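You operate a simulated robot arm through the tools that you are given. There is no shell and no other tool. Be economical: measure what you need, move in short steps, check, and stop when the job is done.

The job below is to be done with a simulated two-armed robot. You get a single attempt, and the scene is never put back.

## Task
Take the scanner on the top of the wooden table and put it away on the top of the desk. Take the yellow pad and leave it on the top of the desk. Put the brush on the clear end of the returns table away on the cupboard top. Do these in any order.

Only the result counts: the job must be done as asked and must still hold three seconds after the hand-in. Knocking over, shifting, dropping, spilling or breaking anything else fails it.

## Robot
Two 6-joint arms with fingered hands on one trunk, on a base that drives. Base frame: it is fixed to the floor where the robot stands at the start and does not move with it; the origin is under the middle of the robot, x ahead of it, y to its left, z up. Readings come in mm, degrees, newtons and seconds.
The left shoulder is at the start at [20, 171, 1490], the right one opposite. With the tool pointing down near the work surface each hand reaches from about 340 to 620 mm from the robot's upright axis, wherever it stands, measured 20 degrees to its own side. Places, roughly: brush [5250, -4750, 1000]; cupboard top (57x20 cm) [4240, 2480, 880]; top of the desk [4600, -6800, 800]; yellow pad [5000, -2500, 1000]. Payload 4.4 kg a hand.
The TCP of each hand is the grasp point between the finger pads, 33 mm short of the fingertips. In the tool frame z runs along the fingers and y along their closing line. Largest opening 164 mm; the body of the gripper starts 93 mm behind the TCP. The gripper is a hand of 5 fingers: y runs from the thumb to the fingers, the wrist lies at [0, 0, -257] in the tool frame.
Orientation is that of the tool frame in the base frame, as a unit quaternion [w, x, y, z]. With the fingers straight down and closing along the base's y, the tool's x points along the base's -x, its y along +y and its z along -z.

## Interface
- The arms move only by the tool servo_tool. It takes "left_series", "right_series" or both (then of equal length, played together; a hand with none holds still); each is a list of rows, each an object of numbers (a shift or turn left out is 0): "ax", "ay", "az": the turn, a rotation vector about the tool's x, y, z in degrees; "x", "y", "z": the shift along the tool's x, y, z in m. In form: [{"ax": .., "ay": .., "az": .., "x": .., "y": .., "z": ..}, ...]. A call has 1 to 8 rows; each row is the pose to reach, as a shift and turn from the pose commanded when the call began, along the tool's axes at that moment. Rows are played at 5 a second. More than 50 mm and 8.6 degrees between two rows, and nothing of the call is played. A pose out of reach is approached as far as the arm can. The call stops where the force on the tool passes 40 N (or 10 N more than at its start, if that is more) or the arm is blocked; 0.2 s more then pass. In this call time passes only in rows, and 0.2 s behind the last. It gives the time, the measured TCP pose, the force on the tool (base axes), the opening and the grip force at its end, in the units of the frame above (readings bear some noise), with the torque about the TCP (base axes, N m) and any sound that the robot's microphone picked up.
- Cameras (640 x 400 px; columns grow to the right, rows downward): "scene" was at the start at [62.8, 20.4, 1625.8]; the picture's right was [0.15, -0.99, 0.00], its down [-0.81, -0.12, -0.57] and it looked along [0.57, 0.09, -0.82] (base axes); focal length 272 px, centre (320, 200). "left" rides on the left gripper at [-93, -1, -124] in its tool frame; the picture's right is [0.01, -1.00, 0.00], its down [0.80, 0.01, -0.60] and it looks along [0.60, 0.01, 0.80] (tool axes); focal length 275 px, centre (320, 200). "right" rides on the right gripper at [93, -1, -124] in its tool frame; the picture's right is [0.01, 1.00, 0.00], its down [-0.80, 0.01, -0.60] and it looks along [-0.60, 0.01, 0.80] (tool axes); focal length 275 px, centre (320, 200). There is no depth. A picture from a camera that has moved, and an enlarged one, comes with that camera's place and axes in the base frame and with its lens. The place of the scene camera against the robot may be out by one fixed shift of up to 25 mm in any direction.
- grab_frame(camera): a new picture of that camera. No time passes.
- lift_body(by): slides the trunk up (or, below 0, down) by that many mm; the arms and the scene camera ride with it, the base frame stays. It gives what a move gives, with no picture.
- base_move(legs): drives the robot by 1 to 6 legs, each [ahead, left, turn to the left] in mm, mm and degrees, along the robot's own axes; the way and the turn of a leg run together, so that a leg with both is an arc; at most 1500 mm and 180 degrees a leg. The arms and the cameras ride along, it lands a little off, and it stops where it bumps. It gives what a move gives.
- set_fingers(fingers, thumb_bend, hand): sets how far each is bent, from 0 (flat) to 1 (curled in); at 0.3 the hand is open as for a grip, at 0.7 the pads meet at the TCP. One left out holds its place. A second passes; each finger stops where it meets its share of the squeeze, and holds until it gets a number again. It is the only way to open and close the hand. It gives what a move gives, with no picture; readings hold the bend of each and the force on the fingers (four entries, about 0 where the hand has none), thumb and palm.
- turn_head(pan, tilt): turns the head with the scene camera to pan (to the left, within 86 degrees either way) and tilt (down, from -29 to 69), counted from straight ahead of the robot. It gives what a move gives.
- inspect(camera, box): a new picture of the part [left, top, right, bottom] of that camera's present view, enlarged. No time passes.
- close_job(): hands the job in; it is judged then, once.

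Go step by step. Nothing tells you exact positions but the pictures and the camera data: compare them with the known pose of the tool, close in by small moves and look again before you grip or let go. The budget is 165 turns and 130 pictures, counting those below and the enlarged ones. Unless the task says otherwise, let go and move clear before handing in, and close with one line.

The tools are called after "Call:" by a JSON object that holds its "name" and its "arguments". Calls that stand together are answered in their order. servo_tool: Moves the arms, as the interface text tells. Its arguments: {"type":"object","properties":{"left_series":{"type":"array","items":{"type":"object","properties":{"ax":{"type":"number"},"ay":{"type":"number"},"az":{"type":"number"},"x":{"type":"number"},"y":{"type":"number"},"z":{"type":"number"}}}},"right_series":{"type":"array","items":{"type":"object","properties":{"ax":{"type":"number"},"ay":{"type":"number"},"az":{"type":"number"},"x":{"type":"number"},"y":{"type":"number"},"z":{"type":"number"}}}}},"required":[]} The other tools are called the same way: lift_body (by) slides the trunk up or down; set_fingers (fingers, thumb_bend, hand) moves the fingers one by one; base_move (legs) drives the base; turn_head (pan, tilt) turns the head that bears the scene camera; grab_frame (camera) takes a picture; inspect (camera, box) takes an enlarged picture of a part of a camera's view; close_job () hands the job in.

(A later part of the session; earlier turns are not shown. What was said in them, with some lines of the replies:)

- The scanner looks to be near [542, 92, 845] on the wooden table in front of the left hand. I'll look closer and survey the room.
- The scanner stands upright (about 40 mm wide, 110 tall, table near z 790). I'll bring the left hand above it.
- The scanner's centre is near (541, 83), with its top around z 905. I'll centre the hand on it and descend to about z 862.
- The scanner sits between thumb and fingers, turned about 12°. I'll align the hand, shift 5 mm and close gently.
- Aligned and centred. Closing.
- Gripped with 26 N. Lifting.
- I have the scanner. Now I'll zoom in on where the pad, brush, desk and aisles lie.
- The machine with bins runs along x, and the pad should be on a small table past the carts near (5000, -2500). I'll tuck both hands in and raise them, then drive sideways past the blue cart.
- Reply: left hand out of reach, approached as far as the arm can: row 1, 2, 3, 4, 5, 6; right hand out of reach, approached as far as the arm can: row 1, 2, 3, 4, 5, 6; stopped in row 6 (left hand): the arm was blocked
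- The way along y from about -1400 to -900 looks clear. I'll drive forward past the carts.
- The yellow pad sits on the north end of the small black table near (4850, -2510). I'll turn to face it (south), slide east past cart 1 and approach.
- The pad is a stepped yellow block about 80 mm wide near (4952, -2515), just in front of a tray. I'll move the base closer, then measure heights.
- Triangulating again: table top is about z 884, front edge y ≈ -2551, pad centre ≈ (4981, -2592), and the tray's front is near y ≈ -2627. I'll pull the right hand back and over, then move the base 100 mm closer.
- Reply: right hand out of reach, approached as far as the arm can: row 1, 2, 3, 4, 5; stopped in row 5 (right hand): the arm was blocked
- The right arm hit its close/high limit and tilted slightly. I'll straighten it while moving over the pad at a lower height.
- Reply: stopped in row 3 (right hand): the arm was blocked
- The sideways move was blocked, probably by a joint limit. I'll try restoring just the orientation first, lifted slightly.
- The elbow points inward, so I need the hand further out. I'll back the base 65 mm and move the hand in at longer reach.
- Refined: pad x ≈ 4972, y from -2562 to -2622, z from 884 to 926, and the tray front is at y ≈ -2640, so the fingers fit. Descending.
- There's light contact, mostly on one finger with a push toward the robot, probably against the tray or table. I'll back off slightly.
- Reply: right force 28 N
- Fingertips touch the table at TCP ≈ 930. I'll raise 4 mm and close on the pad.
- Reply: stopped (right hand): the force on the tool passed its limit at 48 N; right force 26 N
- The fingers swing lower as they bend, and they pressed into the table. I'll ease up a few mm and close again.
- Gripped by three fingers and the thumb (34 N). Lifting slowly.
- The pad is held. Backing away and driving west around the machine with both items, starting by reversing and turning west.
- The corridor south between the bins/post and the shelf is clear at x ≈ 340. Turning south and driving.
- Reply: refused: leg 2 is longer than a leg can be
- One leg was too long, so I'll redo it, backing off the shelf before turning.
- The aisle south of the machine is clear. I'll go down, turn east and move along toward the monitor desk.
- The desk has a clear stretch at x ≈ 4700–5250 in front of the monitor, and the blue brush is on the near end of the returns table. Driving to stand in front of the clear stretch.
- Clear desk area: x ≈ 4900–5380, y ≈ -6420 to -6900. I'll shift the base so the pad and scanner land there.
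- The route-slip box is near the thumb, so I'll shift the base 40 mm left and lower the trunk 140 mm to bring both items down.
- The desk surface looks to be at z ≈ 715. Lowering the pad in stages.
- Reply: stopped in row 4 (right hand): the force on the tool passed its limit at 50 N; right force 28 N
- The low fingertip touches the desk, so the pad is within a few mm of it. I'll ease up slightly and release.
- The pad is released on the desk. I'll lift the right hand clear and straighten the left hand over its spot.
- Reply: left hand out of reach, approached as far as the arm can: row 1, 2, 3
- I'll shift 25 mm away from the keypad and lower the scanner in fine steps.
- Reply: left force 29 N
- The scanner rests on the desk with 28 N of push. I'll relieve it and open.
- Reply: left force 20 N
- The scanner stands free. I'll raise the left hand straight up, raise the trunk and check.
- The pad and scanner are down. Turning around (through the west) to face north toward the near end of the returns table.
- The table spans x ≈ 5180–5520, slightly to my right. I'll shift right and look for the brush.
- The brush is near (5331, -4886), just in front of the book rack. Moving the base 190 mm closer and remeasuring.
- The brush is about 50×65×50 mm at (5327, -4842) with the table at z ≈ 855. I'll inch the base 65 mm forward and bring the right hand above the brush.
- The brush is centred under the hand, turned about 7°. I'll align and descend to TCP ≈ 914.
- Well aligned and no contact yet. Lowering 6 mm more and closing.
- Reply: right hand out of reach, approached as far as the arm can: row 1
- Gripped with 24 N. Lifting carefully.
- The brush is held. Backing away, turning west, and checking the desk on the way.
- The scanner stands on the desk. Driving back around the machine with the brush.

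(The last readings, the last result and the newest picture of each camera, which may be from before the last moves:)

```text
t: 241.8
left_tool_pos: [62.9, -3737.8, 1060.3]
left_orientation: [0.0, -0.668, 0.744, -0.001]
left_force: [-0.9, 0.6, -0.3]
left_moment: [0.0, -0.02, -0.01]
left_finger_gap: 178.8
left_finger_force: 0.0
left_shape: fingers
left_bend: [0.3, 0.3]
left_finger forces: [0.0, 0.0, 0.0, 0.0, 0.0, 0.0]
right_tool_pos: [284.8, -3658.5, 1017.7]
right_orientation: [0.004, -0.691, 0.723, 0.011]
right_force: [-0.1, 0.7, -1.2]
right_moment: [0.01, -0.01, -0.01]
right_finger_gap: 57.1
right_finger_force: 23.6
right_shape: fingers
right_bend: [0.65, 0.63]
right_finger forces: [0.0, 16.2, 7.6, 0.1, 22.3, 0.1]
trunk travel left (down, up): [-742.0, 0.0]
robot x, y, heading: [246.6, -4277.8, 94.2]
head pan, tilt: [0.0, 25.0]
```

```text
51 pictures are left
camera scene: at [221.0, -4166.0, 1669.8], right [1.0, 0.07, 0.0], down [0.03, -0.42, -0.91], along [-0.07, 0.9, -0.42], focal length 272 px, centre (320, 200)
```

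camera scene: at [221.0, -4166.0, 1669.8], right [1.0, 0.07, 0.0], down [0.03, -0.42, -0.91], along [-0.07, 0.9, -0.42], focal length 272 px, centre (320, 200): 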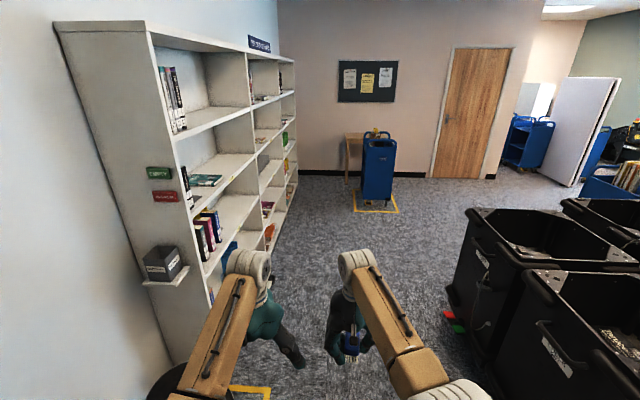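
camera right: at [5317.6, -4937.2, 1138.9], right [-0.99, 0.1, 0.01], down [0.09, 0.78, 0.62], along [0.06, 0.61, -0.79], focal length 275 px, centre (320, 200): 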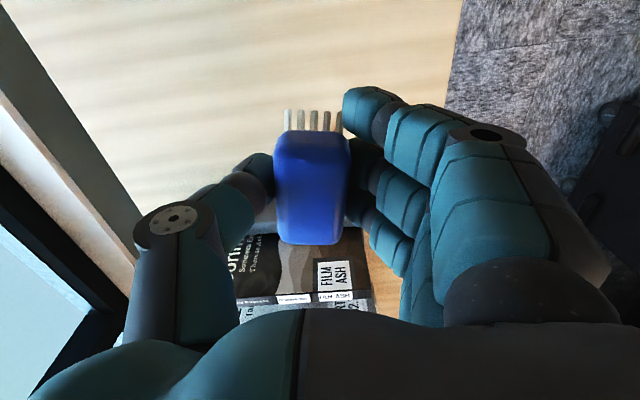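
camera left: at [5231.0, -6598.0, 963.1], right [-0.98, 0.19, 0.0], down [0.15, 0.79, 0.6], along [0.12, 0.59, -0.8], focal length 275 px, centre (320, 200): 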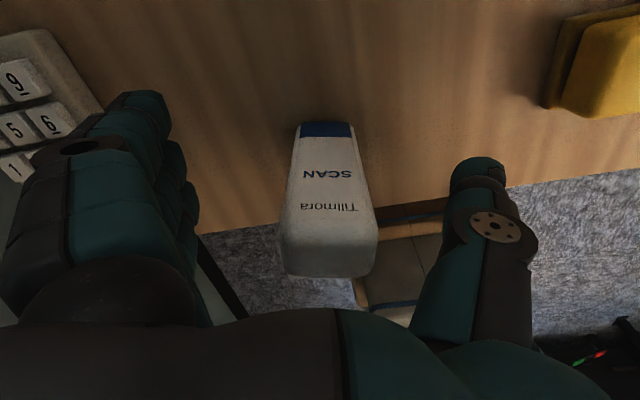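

Call:
{"name": "base_move", "arguments": {"legs": [[1400, -70, -4.2], [1350, 0, 0], [0, 0, -90], [1000, 0, 0], [1200, 600, 0], [1000, 0, 0]]}}

Call:
{"name": "turn_head", "arguments": {"pan": 40, "tilt": 15}}

Call:
{"name": "grab_frame", "arguments": {"camera": "scene"}}

Call:
{"name": "turn_head", "arguments": {"pan": 0, "tilt": 25}}

Call:
{"name": "grab_frame", "arguments": {"camera": "scene"}}

```text
t: 274.8
left_tool_pos: [3953.7, -573.2, 1059.4]
left_orientation: [0.0, 0.048, 0.999, 0.001]
left_force: [0.1, 0.3, -0.3]
left_moment: [0.0, 0.01, 0.02]
left_finger_gap: 178.7
left_finger_force: 0.1
left_shape: fingers
left_bend: [0.3, 0.3]
left_finger forces: [0.0, 0.1, 0.0, 0.1, 0.1, 0.0]
right_tool_pos: [4035.5, -794.9, 1017.7]
right_orientation: [0.011, 0.018, 1.0, 0.005]
right_force: [0.2, -0.1, -0.9]
right_moment: [-0.01, 0.0, 0.0]
right_finger_gap: 57.2
right_finger_force: 23.1
right_shape: fingers
right_bend: [0.65, 0.63]
right_finger forces: [0.1, 15.9, 7.9, 0.1, 22.1, 0.0]
trunk travel left (down, up): [-742.0, 0.0]
robot x, y, heading: [3412.4, -762.6, 4.7]
head pan, tilt: [0.0, 25.0]
```

```text
t: 275.9
left_tool_pos: [3954.9, -572.7, 1059.3]
left_orientation: [0.001, 0.047, 0.999, 0.001]
left_force: [0.4, 0.0, -0.1]
left_moment: [0.02, 0.01, 0.0]
left_finger_gap: 178.5
left_finger_force: 0.0
left_shape: fingers
left_bend: [0.3, 0.3]
left_finger forces: [0.0, 0.1, 0.1, 0.1, 0.0, 0.0]
right_tool_pos: [4035.7, -794.4, 1018.6]
right_orientation: [0.011, 0.018, 1.0, 0.005]
right_force: [0.0, -0.3, -1.2]
right_moment: [-0.01, 0.01, 0.01]
right_finger_gap: 57.0
right_finger_force: 23.2
right_shape: fingers
right_bend: [0.65, 0.63]
right_finger forces: [0.0, 15.8, 8.0, 0.0, 22.1, 0.0]
trunk travel left (down, up): [-742.0, 0.0]
robot x, y, heading: [3414.5, -762.1, 4.9]
head pan, tilt: [40.0, 15.0]
```

```text
50 pictures are left
camera scene: at [3473.9, -686.3, 1686.0], right [0.7, -0.71, 0.0], down [-0.18, -0.18, -0.97], along [0.69, 0.68, -0.26], focal length 272 px, centre (320, 200)
```

scene: 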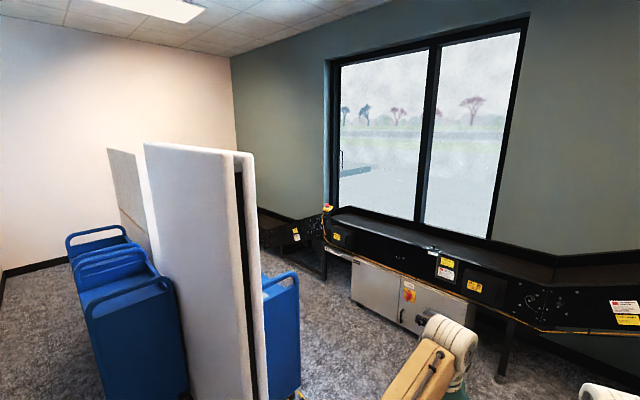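

```text
t: 277.0
left_tool_pos: [3953.9, -573.3, 1059.8]
left_orientation: [0.0, 0.048, 0.999, 0.001]
left_force: [-0.6, -0.1, -0.1]
left_moment: [0.0, 0.01, 0.01]
left_finger_gap: 178.7
left_finger_force: 0.0
left_shape: fingers
left_bend: [0.3, 0.3]
left_finger forces: [0.0, 0.1, 0.1, 0.0, 0.0, 0.0]
right_tool_pos: [4034.6, -794.1, 1018.1]
right_orientation: [0.012, 0.018, 1.0, 0.005]
right_force: [-0.1, -0.2, -0.3]
right_moment: [-0.01, -0.01, 0.0]
right_finger_gap: 56.8
right_finger_force: 23.0
right_shape: fingers
right_bend: [0.65, 0.63]
right_finger forces: [0.0, 15.9, 7.9, 0.0, 22.1, 0.1]
trunk travel left (down, up): [-742.0, 0.0]
robot x, y, heading: [3415.5, -760.5, 4.9]
head pan, tilt: [0.0, 25.0]
```

```text
49 pictures are left
camera scene: at [3499.2, -744.3, 1669.9], right [0.08, -1.0, 0.0], down [-0.42, -0.04, -0.91], along [0.9, 0.08, -0.42], focal length 272 px, centre (320, 200)
```

scene: 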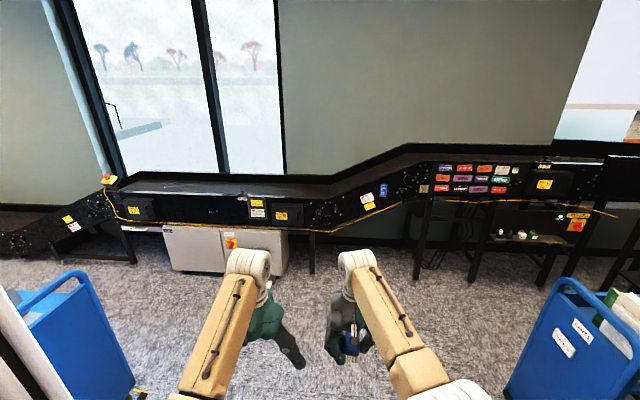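

The way north is between the blue cart by the white panel (x ≲ 4450) and the conveyor (x ≳ 5400). I'll face north, slide east and look.

Call:
{"name": "base_move", "arguments": {"legs": [[0, 0, 85], [0, -1480, 0]]}}

Call:
{"name": "grab_frame", "arguments": {"camera": "scene"}}

```text
t: 287.9
left_tool_pos: [4752.8, -229.4, 1061.1]
left_orientation: [0.0, -0.636, 0.771, 0.0]
left_force: [-0.6, 0.2, 0.0]
left_moment: [0.02, -0.02, 0.0]
left_finger_gap: 178.6
left_finger_force: 0.1
left_shape: fingers
left_bend: [0.3, 0.3]
left_finger forces: [0.0, 0.0, 0.0, 0.1, 0.1, 0.1]
right_tool_pos: [4982.7, -169.6, 1017.6]
right_orientation: [0.005, -0.659, 0.752, 0.011]
right_force: [0.0, -0.8, -0.9]
right_moment: [0.0, 0.02, 0.02]
right_finger_gap: 56.7
right_finger_force: 22.8
right_shape: fingers
right_bend: [0.65, 0.63]
right_finger forces: [0.1, 15.3, 8.2, 0.0, 22.2, 0.0]
trunk travel left (down, up): [-742.0, 0.0]
robot x, y, heading: [4893.1, -782.4, 89.1]
head pan, tilt: [0.0, 25.0]
```

```text
48 pictures are left
camera scene: at [4873.1, -670.5, 1669.8], right [1.0, -0.01, 0.0], down [-0.01, -0.42, -0.91], along [0.01, 0.91, -0.42], focal length 272 px, centre (320, 200)
```

scene: 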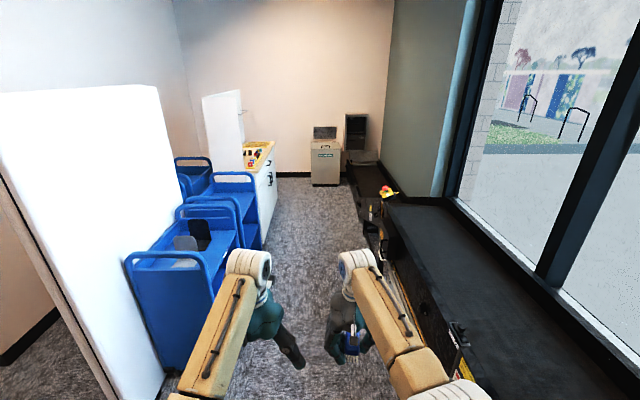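

The cupboard (wooden top, white body) is ahead-left with its front facing east. I'll drive north along the passage and look closer.

Call:
{"name": "base_move", "arguments": {"legs": [[1100, 20, 1], [900, 0, 0]]}}

Call:
{"name": "turn_head", "arguments": {"pan": 25, "tilt": 30}}

Call:
{"name": "grab_frame", "arguments": {"camera": "scene"}}

```text
t: 297.9
left_tool_pos: [4782.4, 1783.3, 1059.2]
left_orientation: [0.0, -0.63, 0.776, 0.001]
left_force: [-0.5, 0.1, -0.4]
left_moment: [0.0, 0.0, 0.01]
left_finger_gap: 178.8
left_finger_force: 0.1
left_shape: fingers
left_bend: [0.3, 0.3]
left_finger forces: [0.0, 0.1, 0.0, 0.1, 0.0, 0.1]
right_tool_pos: [5011.0, 1839.0, 1016.1]
right_orientation: [0.005, -0.653, 0.757, 0.01]
right_force: [-1.0, 0.6, -1.0]
right_moment: [0.01, -0.02, -0.01]
right_finger_gap: 56.6
right_finger_force: 22.6
right_shape: fingers
right_bend: [0.65, 0.63]
right_finger forces: [0.0, 15.4, 8.2, 0.0, 22.2, 0.0]
trunk travel left (down, up): [-742.0, 0.0]
robot x, y, heading: [4910.5, 1228.3, 88.3]
head pan, tilt: [0.0, 25.0]
```

```text
t: 298.8
left_tool_pos: [4781.8, 1784.3, 1058.7]
left_orientation: [0.0, -0.63, 0.776, 0.0]
left_force: [0.2, -0.2, -0.7]
left_moment: [0.02, 0.01, 0.0]
left_finger_gap: 178.6
left_finger_force: 0.0
left_shape: fingers
left_bend: [0.3, 0.3]
left_finger forces: [0.0, 0.1, 0.0, 0.0, 0.0, 0.0]
right_tool_pos: [5011.4, 1841.7, 1017.0]
right_orientation: [0.006, -0.654, 0.757, 0.012]
right_force: [0.2, 0.6, -1.9]
right_moment: [0.0, 0.0, 0.0]
right_finger_gap: 56.8
right_finger_force: 22.7
right_shape: fingers
right_bend: [0.65, 0.63]
right_finger forces: [0.1, 15.2, 8.1, 0.0, 22.2, 0.1]
trunk travel left (down, up): [-742.0, 0.0]
robot x, y, heading: [4907.1, 1227.6, 88.5]
head pan, tilt: [25.0, 30.0]
```

```text
47 pictures are left
camera scene: at [4856.6, 1331.1, 1661.9], right [0.92, 0.4, 0.0], down [0.2, -0.46, -0.87], along [-0.34, 0.8, -0.5], focal length 272 px, centre (320, 200)
```

scene: 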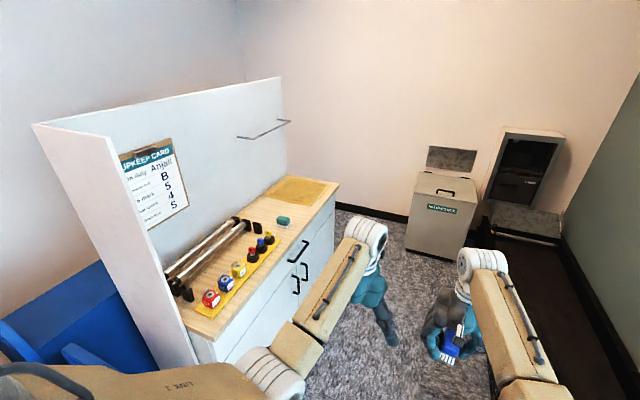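

Call:
{"name": "inspect", "arguments": {"camera": "scene", "box": [150, 150, 370, 340]}}

```text
2.11 times, centred on (260, 245) of scene
camera zoom: at [4856.6, 1331.1, 1661.9], right [0.92, 0.4, 0.0], down [0.2, -0.46, -0.87], along [-0.34, 0.8, -0.5], focal length 574 px, centre (446, 105)
```

zoom: 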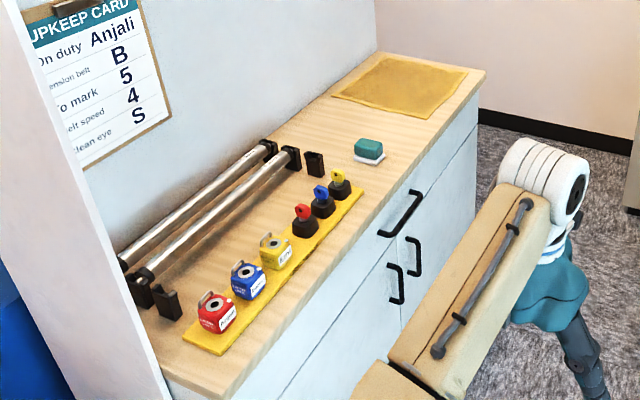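

There's clear wood between the green eraser (y ≈ 2310) and the yellow mat (y ≥ 2500). I'll drive alongside and turn to face west.

Call:
{"name": "base_move", "arguments": {"legs": [[1120, 0, 1.5], [0, 0, 90]]}}

Call:
{"name": "turn_head", "arguments": {"pan": 0, "tilt": 50}}

Call:
{"name": "grab_frame", "arguments": {"camera": "scene"}}

Call:
{"name": "grab_frame", "arguments": {"camera": "left"}}

Call:
{"name": "grab_frame", "arguments": {"camera": "right"}}

```text
t: 308.2
left_tool_pos: [4369.4, 2178.3, 1059.3]
left_orientation: [0.001, 0.996, -0.087, -0.001]
left_force: [-0.3, -0.1, -0.6]
left_moment: [0.0, 0.02, -0.01]
left_finger_gap: 178.6
left_finger_force: 0.0
left_shape: fingers
left_bend: [0.3, 0.3]
left_finger forces: [0.0, 0.1, 0.1, 0.0, 0.1, 0.0]
right_tool_pos: [4305.4, 2407.0, 1017.1]
right_orientation: [0.004, 0.998, -0.055, -0.012]
right_force: [0.3, 0.4, -1.5]
right_moment: [-0.04, -0.01, -0.03]
right_finger_gap: 56.8
right_finger_force: 22.0
right_shape: fingers
right_bend: [0.65, 0.63]
right_finger forces: [0.0, 14.9, 8.3, 0.1, 22.1, 0.0]
trunk travel left (down, up): [-742.0, 0.0]
robot x, y, heading: [4918.0, 2325.8, -179.7]
head pan, tilt: [25.0, 30.0]
```

```text
t: 309.1
left_tool_pos: [4368.8, 2179.0, 1060.1]
left_orientation: [0.001, 0.996, -0.086, 0.0]
left_force: [0.0, -0.2, 0.8]
left_moment: [0.01, 0.04, -0.02]
left_finger_gap: 178.7
left_finger_force: 0.0
left_shape: fingers
left_bend: [0.3, 0.3]
left_finger forces: [0.1, 0.0, 0.1, 0.0, 0.0, 0.1]
right_tool_pos: [4306.2, 2407.8, 1017.6]
right_orientation: [0.005, 0.998, -0.056, -0.011]
right_force: [0.2, -0.5, -1.2]
right_moment: [0.03, -0.01, -0.01]
right_finger_gap: 56.8
right_finger_force: 23.0
right_shape: fingers
right_bend: [0.65, 0.63]
right_finger forces: [0.0, 15.0, 8.3, 0.0, 22.3, 0.0]
trunk travel left (down, up): [-742.0, 0.0]
robot x, y, heading: [4924.4, 2329.0, -179.6]
head pan, tilt: [0.0, 50.0]
```

```text
45 pictures are left
camera scene: at [4813.8, 2336.7, 1632.4], right [-0.01, 1.0, 0.0], down [0.77, 0.01, -0.64], along [-0.64, 0.0, -0.77], focal length 272 px, centre (320, 200)
```

scene: 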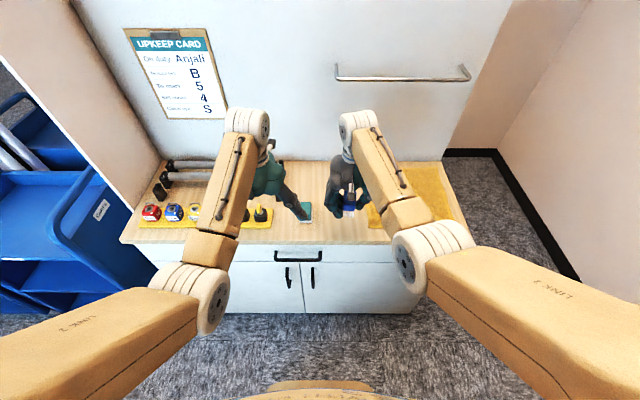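

```text
44 pictures are left
camera left: at [4277.6, 2197.2, 1183.3], right [0.18, 0.98, 0.0], down [0.79, -0.15, 0.6], along [0.59, -0.11, -0.8], focal length 275 px, centre (320, 200)
```

left: 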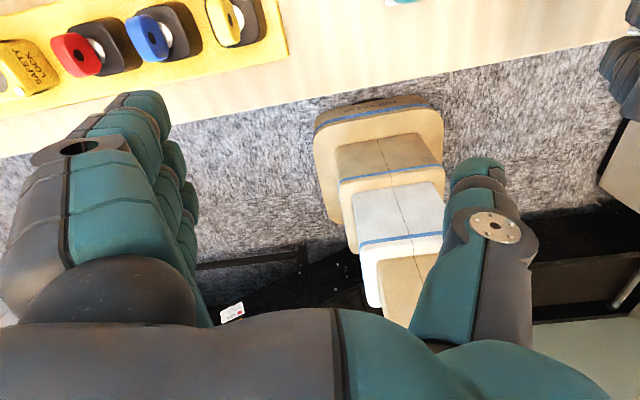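

```text
43 pictures are left
camera right: at [4399.5, 2398.4, 1138.5], right [-0.1, -1.0, 0.01], down [-0.78, 0.08, 0.62], along [-0.61, 0.05, -0.79], focal length 275 px, centre (320, 200)
```

right: 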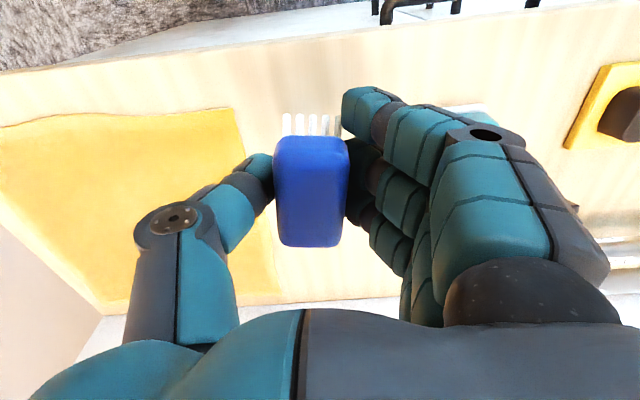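

The hand is already centred in the 170 mm gap between eraser and mat. I'll move the base 45 mm forward so the brush sits well inside the edge, then check again.

Call:
{"name": "base_move", "arguments": {"legs": [[48, 0, 0]]}}

Call:
{"name": "servo_tool", "arguments": {"right_series": [{"z": 0.02}, {"z": 0.04}, {"z": 0.055}]}}

Call:
{"name": "grab_frame", "arguments": {"camera": "right"}}

Call:
{"name": "inspect", "arguments": {"camera": "scene", "box": [240, 130, 440, 260]}}

```text
t: 310.0
left_tool_pos: [4321.3, 2178.6, 1057.5]
left_orientation: [0.0, 0.996, -0.086, 0.0]
left_force: [-0.8, 0.1, -1.0]
left_moment: [0.0, -0.12, 0.02]
left_finger_gap: 178.4
left_finger_force: 0.0
left_shape: fingers
left_bend: [0.3, 0.3]
left_finger forces: [0.1, 0.0, 0.0, 0.0, 0.1, 0.1]
right_tool_pos: [4255.7, 2405.5, 1016.3]
right_orientation: [0.005, 0.998, -0.056, -0.011]
right_force: [-1.0, 1.1, -1.8]
right_moment: [-0.02, -0.06, -0.03]
right_finger_gap: 56.8
right_finger_force: 22.7
right_shape: fingers
right_bend: [0.65, 0.63]
right_finger forces: [0.1, 14.9, 8.4, 0.0, 22.2, 0.0]
trunk travel left (down, up): [-742.0, 0.0]
robot x, y, heading: [4871.4, 2328.4, -179.4]
head pan, tilt: [0.0, 50.0]
```

```text
t: 310.8
left_tool_pos: [4322.7, 2179.2, 1059.7]
left_orientation: [0.0, 0.996, -0.086, 0.0]
left_force: [0.7, -0.2, -0.1]
left_moment: [0.01, 0.05, 0.0]
left_finger_gap: 178.6
left_finger_force: 0.1
left_shape: fingers
left_bend: [0.3, 0.3]
left_finger forces: [0.0, 0.0, 0.1, 0.0, 0.1, 0.0]
right_tool_pos: [4256.1, 2405.3, 964.9]
right_orientation: [0.005, 0.998, -0.056, -0.012]
right_force: [0.8, 0.5, -0.2]
right_moment: [0.08, 0.02, 0.03]
right_finger_gap: 56.9
right_finger_force: 23.0
right_shape: fingers
right_bend: [0.65, 0.63]
right_finger forces: [0.2, 15.0, 8.4, 0.0, 22.2, 0.0]
trunk travel left (down, up): [-742.0, 0.0]
robot x, y, heading: [4872.9, 2327.2, -179.4]
head pan, tilt: [0.0, 50.0]
```

```text
42 pictures are left
camera right: at [4351.5, 2397.4, 1085.5], right [-0.1, -1.0, 0.01], down [-0.78, 0.08, 0.62], along [-0.62, 0.05, -0.79], focal length 275 px, centre (320, 200)
```

right: 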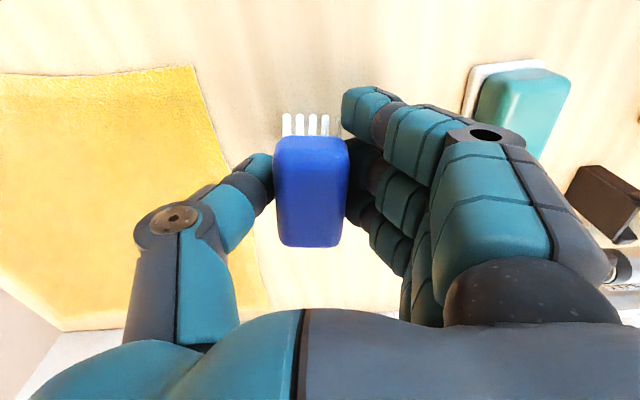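

```text
3.08 times, centred on (340, 195) of scene
camera zoom: at [4767.5, 2336.5, 1632.4], right [-0.01, 1.0, 0.0], down [0.77, 0.01, -0.64], along [-0.64, 0.0, -0.77], focal length 839 px, centre (258, 215)
```

zoom: 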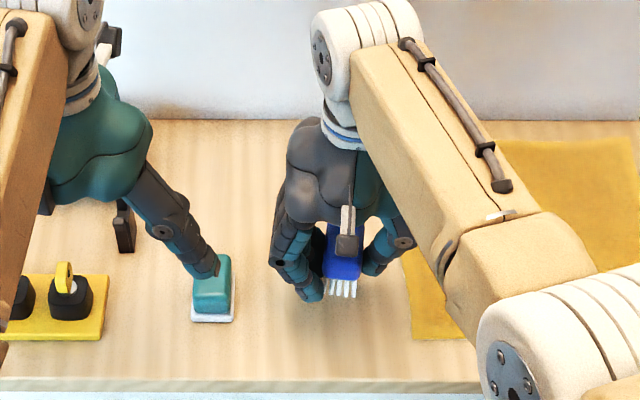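

Lowering the brush in fine steps until it touches.

Call:
{"name": "servo_tool", "arguments": {"right_series": [{"z": 0.012}, {"z": 0.018}, {"z": 0.023}, {"z": 0.028}, {"z": 0.032}, {"z": 0.036}, {"z": 0.04}, {"z": 0.044}]}}

Call:
{"name": "grab_frame", "arguments": {"camera": "right"}}

```text
t: 312.6
left_tool_pos: [4324.7, 2179.8, 1061.7]
left_orientation: [0.001, 0.996, -0.086, -0.001]
left_force: [-0.4, 0.3, 1.2]
left_moment: [0.01, -0.02, 0.01]
left_finger_gap: 178.5
left_finger_force: 0.2
left_shape: fingers
left_bend: [0.3, 0.3]
left_finger forces: [0.1, 0.1, 0.0, 0.0, 0.1, 0.1]
right_tool_pos: [4255.0, 2403.9, 923.4]
right_orientation: [0.006, 0.998, -0.055, -0.014]
right_force: [6.5, -0.5, 24.5]
right_moment: [0.11, -0.24, -0.06]
right_finger_gap: 56.5
right_finger_force: 25.2
right_shape: fingers
right_bend: [0.66, 0.64]
right_finger forces: [0.1, 17.0, 8.8, 0.1, 24.6, 0.0]
trunk travel left (down, up): [-742.0, 0.0]
robot x, y, heading: [4872.9, 2328.1, -179.5]
head pan, tilt: [0.0, 50.0]
```

```text
40 pictures are left
camera right: at [4350.0, 2396.3, 1043.8], right [-0.1, -1.0, 0.01], down [-0.78, 0.08, 0.62], along [-0.62, 0.05, -0.78], focal length 275 px, centre (320, 200)
```

right: 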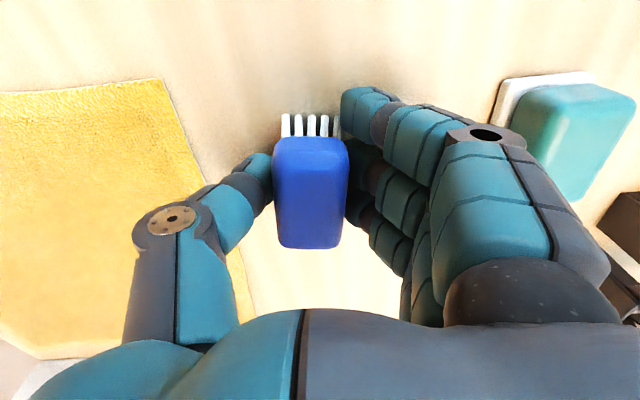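

Contact at 24 N, and the brush rests on the wood. I'll ease up a little and open partly.

Call:
{"name": "servo_tool", "arguments": {"right_series": [{"z": -0.004}]}}

Call:
{"name": "set_fingers", "arguments": {"hand": "right", "fingers": 0.56, "thumb_bend": 0.55}}

Call:
{"name": "grab_frame", "arguments": {"camera": "right"}}

```text
t: 313.0
left_tool_pos: [4321.9, 2179.3, 1060.6]
left_orientation: [0.001, 0.996, -0.085, 0.0]
left_force: [-0.2, -0.1, 0.3]
left_moment: [-0.03, -0.02, 0.0]
left_finger_gap: 178.7
left_finger_force: 0.0
left_shape: fingers
left_bend: [0.3, 0.3]
left_finger forces: [0.0, 0.1, 0.0, 0.0, 0.0, 0.0]
right_tool_pos: [4255.7, 2405.7, 922.0]
right_orientation: [0.005, 0.998, -0.055, -0.013]
right_force: [-2.0, -4.3, 12.9]
right_moment: [-0.08, 0.03, -0.03]
right_finger_gap: 56.3
right_finger_force: 25.4
right_shape: fingers
right_bend: [0.66, 0.64]
right_finger forces: [0.1, 18.4, 9.9, 0.0, 22.8, 0.0]
trunk travel left (down, up): [-742.0, 0.0]
robot x, y, heading: [4871.9, 2330.2, -179.7]
head pan, tilt: [0.0, 50.0]
```

```text
t: 314.0
left_tool_pos: [4322.7, 2178.2, 1059.8]
left_orientation: [0.0, 0.996, -0.086, 0.0]
left_force: [0.1, -0.3, -0.3]
left_moment: [0.01, 0.0, 0.0]
left_finger_gap: 178.6
left_finger_force: 0.0
left_shape: fingers
left_bend: [0.3, 0.3]
left_finger forces: [0.0, 0.0, 0.0, 0.0, 0.0, 0.0]
right_tool_pos: [4256.7, 2405.4, 922.2]
right_orientation: [0.005, 0.998, -0.055, -0.011]
right_force: [1.3, -5.1, 10.1]
right_moment: [0.24, -0.15, -0.07]
right_finger_gap: 73.6
right_finger_force: 4.6
right_shape: fingers
right_bend: [0.56, 0.57]
right_finger forces: [0.0, 0.0, 0.1, 0.0, 9.6, 0.0]
trunk travel left (down, up): [-742.0, 0.0]
robot x, y, heading: [4872.8, 2328.1, -179.4]
head pan, tilt: [0.0, 50.0]
```

```text
39 pictures are left
camera right: at [4351.0, 2397.4, 1044.0], right [-0.1, -1.0, 0.01], down [-0.78, 0.08, 0.62], along [-0.62, 0.05, -0.79], focal length 275 px, centre (320, 200)
```

right: 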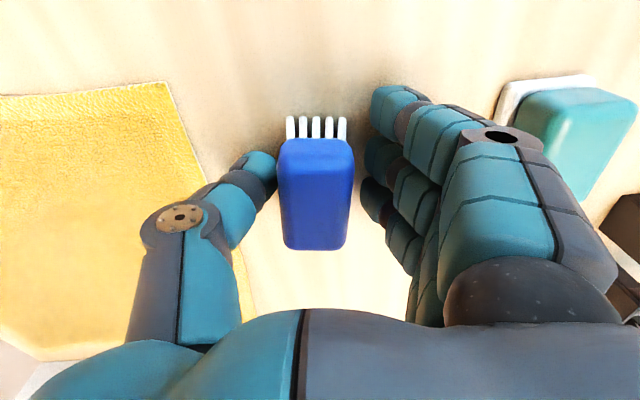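

The brush is free. The thumb tip presses the surface lightly, so I'll raise a bit, open slightly more and lift away.

Call:
{"name": "servo_tool", "arguments": {"right_series": [{"z": -0.006}, {"z": -0.01}]}}

Call:
{"name": "set_fingers", "arguments": {"hand": "right", "fingers": 0.5, "thumb_bend": 0.48}}

Call:
{"name": "grab_frame", "arguments": {"camera": "right"}}

```text
t: 314.6
left_tool_pos: [4323.1, 2177.8, 1059.2]
left_orientation: [0.001, 0.996, -0.086, 0.0]
left_force: [-0.2, 0.0, 0.3]
left_moment: [0.04, 0.01, 0.0]
left_finger_gap: 178.6
left_finger_force: 0.1
left_shape: fingers
left_bend: [0.3, 0.3]
left_finger forces: [0.0, 0.0, 0.1, 0.0, 0.0, 0.0]
right_tool_pos: [4255.9, 2405.8, 931.7]
right_orientation: [0.004, 0.998, -0.056, -0.013]
right_force: [0.7, -0.1, 0.1]
right_moment: [0.01, 0.03, 0.02]
right_finger_gap: 77.7
right_finger_force: 0.1
right_shape: fingers
right_bend: [0.56, 0.55]
right_finger forces: [0.0, 0.0, 0.0, 0.0, 0.1, 0.0]
trunk travel left (down, up): [-742.0, 0.0]
robot x, y, heading: [4870.5, 2330.4, -179.7]
head pan, tilt: [0.0, 50.0]
```

```text
t: 315.6
left_tool_pos: [4321.8, 2178.0, 1058.7]
left_orientation: [0.001, 0.996, -0.086, 0.0]
left_force: [-1.2, -0.7, 0.2]
left_moment: [0.01, -0.02, -0.04]
left_finger_gap: 178.7
left_finger_force: 0.0
left_shape: fingers
left_bend: [0.3, 0.3]
left_finger forces: [0.0, 0.1, 0.0, 0.0, 0.0, 0.0]
right_tool_pos: [4255.5, 2406.1, 931.6]
right_orientation: [0.005, 0.998, -0.056, -0.011]
right_force: [-0.6, 0.6, 0.0]
right_moment: [0.04, -0.01, 0.0]
right_finger_gap: 102.8
right_finger_force: 0.1
right_shape: fingers
right_bend: [0.5, 0.48]
right_finger forces: [0.1, 0.0, 0.1, 0.0, 0.1, 0.0]
trunk travel left (down, up): [-742.0, 0.0]
robot x, y, heading: [4873.6, 2327.9, -179.5]
head pan, tilt: [0.0, 50.0]
```

```text
38 pictures are left
camera right: at [4350.2, 2397.5, 1053.5], right [-0.1, -1.0, 0.01], down [-0.78, 0.08, 0.62], along [-0.62, 0.05, -0.79], focal length 275 px, centre (320, 200)
```

right: 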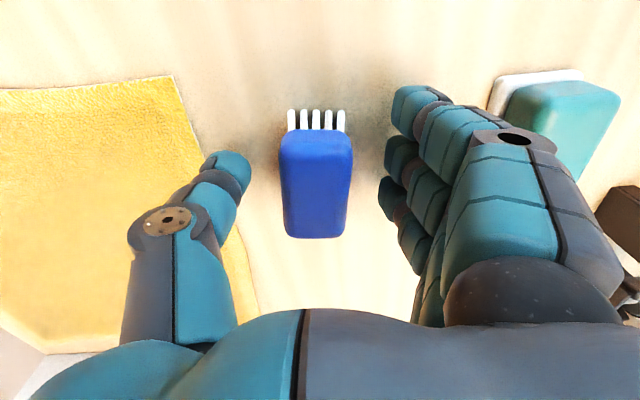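

Clear of the brush. Lifting straight up, backing off and checking.

Call:
{"name": "servo_tool", "arguments": {"right_series": [{"z": -0.03}, {"z": -0.07}, {"z": -0.11}]}}

Call:
{"name": "base_move", "arguments": {"legs": [[-180, 0, 0]]}}

Call:
{"name": "grab_frame", "arguments": {"camera": "scene"}}

Call:
{"name": "grab_frame", "arguments": {"camera": "right"}}

```text
t: 316.4
left_tool_pos: [4323.0, 2178.5, 1059.3]
left_orientation: [0.001, 0.996, -0.086, -0.001]
left_force: [0.3, 0.3, 0.8]
left_moment: [-0.01, -0.01, -0.01]
left_finger_gap: 178.3
left_finger_force: 0.1
left_shape: fingers
left_bend: [0.3, 0.3]
left_finger forces: [0.1, 0.0, 0.1, 0.0, 0.0, 0.1]
right_tool_pos: [4256.4, 2405.5, 1043.5]
right_orientation: [0.004, 0.998, -0.056, -0.012]
right_force: [0.5, 0.0, 0.0]
right_moment: [-0.03, 0.0, 0.01]
right_finger_gap: 102.8
right_finger_force: 0.1
right_shape: fingers
right_bend: [0.5, 0.48]
right_finger forces: [0.0, 0.1, 0.1, 0.0, 0.0, 0.0]
trunk travel left (down, up): [-742.0, 0.0]
robot x, y, heading: [4871.0, 2331.4, -179.5]
head pan, tilt: [0.0, 50.0]
```

```text
t: 317.9
left_tool_pos: [4497.4, 2182.0, 1061.5]
left_orientation: [0.0, 0.996, -0.088, -0.001]
left_force: [0.8, 0.2, 0.3]
left_moment: [-0.01, 0.03, -0.01]
left_finger_gap: 178.8
left_finger_force: 0.0
left_shape: fingers
left_bend: [0.3, 0.3]
left_finger forces: [0.0, 0.1, 0.0, 0.1, 0.0, 0.1]
right_tool_pos: [4431.1, 2407.6, 1045.1]
right_orientation: [0.005, 0.998, -0.057, -0.013]
right_force: [0.7, -1.1, 0.1]
right_moment: [0.0, 0.04, 0.03]
right_finger_gap: 102.6
right_finger_force: 0.1
right_shape: fingers
right_bend: [0.5, 0.48]
right_finger forces: [0.0, 0.1, 0.0, 0.0, 0.0, 0.0]
trunk travel left (down, up): [-742.0, 0.0]
robot x, y, heading: [5047.7, 2328.8, -180.0]
head pan, tilt: [0.0, 50.0]
```

```text
37 pictures are left
camera scene: at [4943.0, 2337.7, 1632.5], right [0.0, 1.0, 0.0], down [0.77, 0.0, -0.64], along [-0.64, 0.0, -0.77], focal length 272 px, centre (320, 200)
```

scene: 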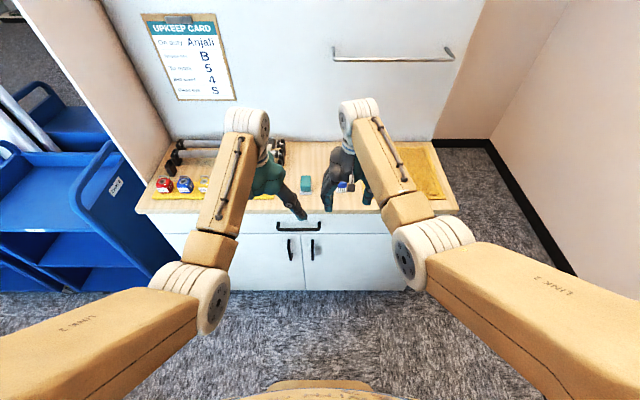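

```text
36 pictures are left
camera right: at [4526.3, 2399.7, 1166.0], right [-0.1, -0.99, 0.01], down [-0.78, 0.09, 0.62], along [-0.62, 0.06, -0.79], focal length 275 px, centre (320, 200)
```

right: 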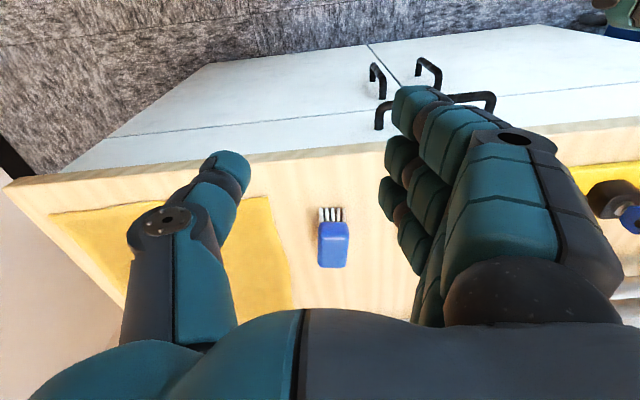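

The brush rests on the cupboard top, and the scanner and pad are on the desk. Both hands are clear, so I'm handing in.

Call:
{"name": "close_job", "arguments": {}}

```text
The job is handed in.
```

The scanner and yellow pad are on the desk, the brush is on the cupboard top, and the job is handed in.
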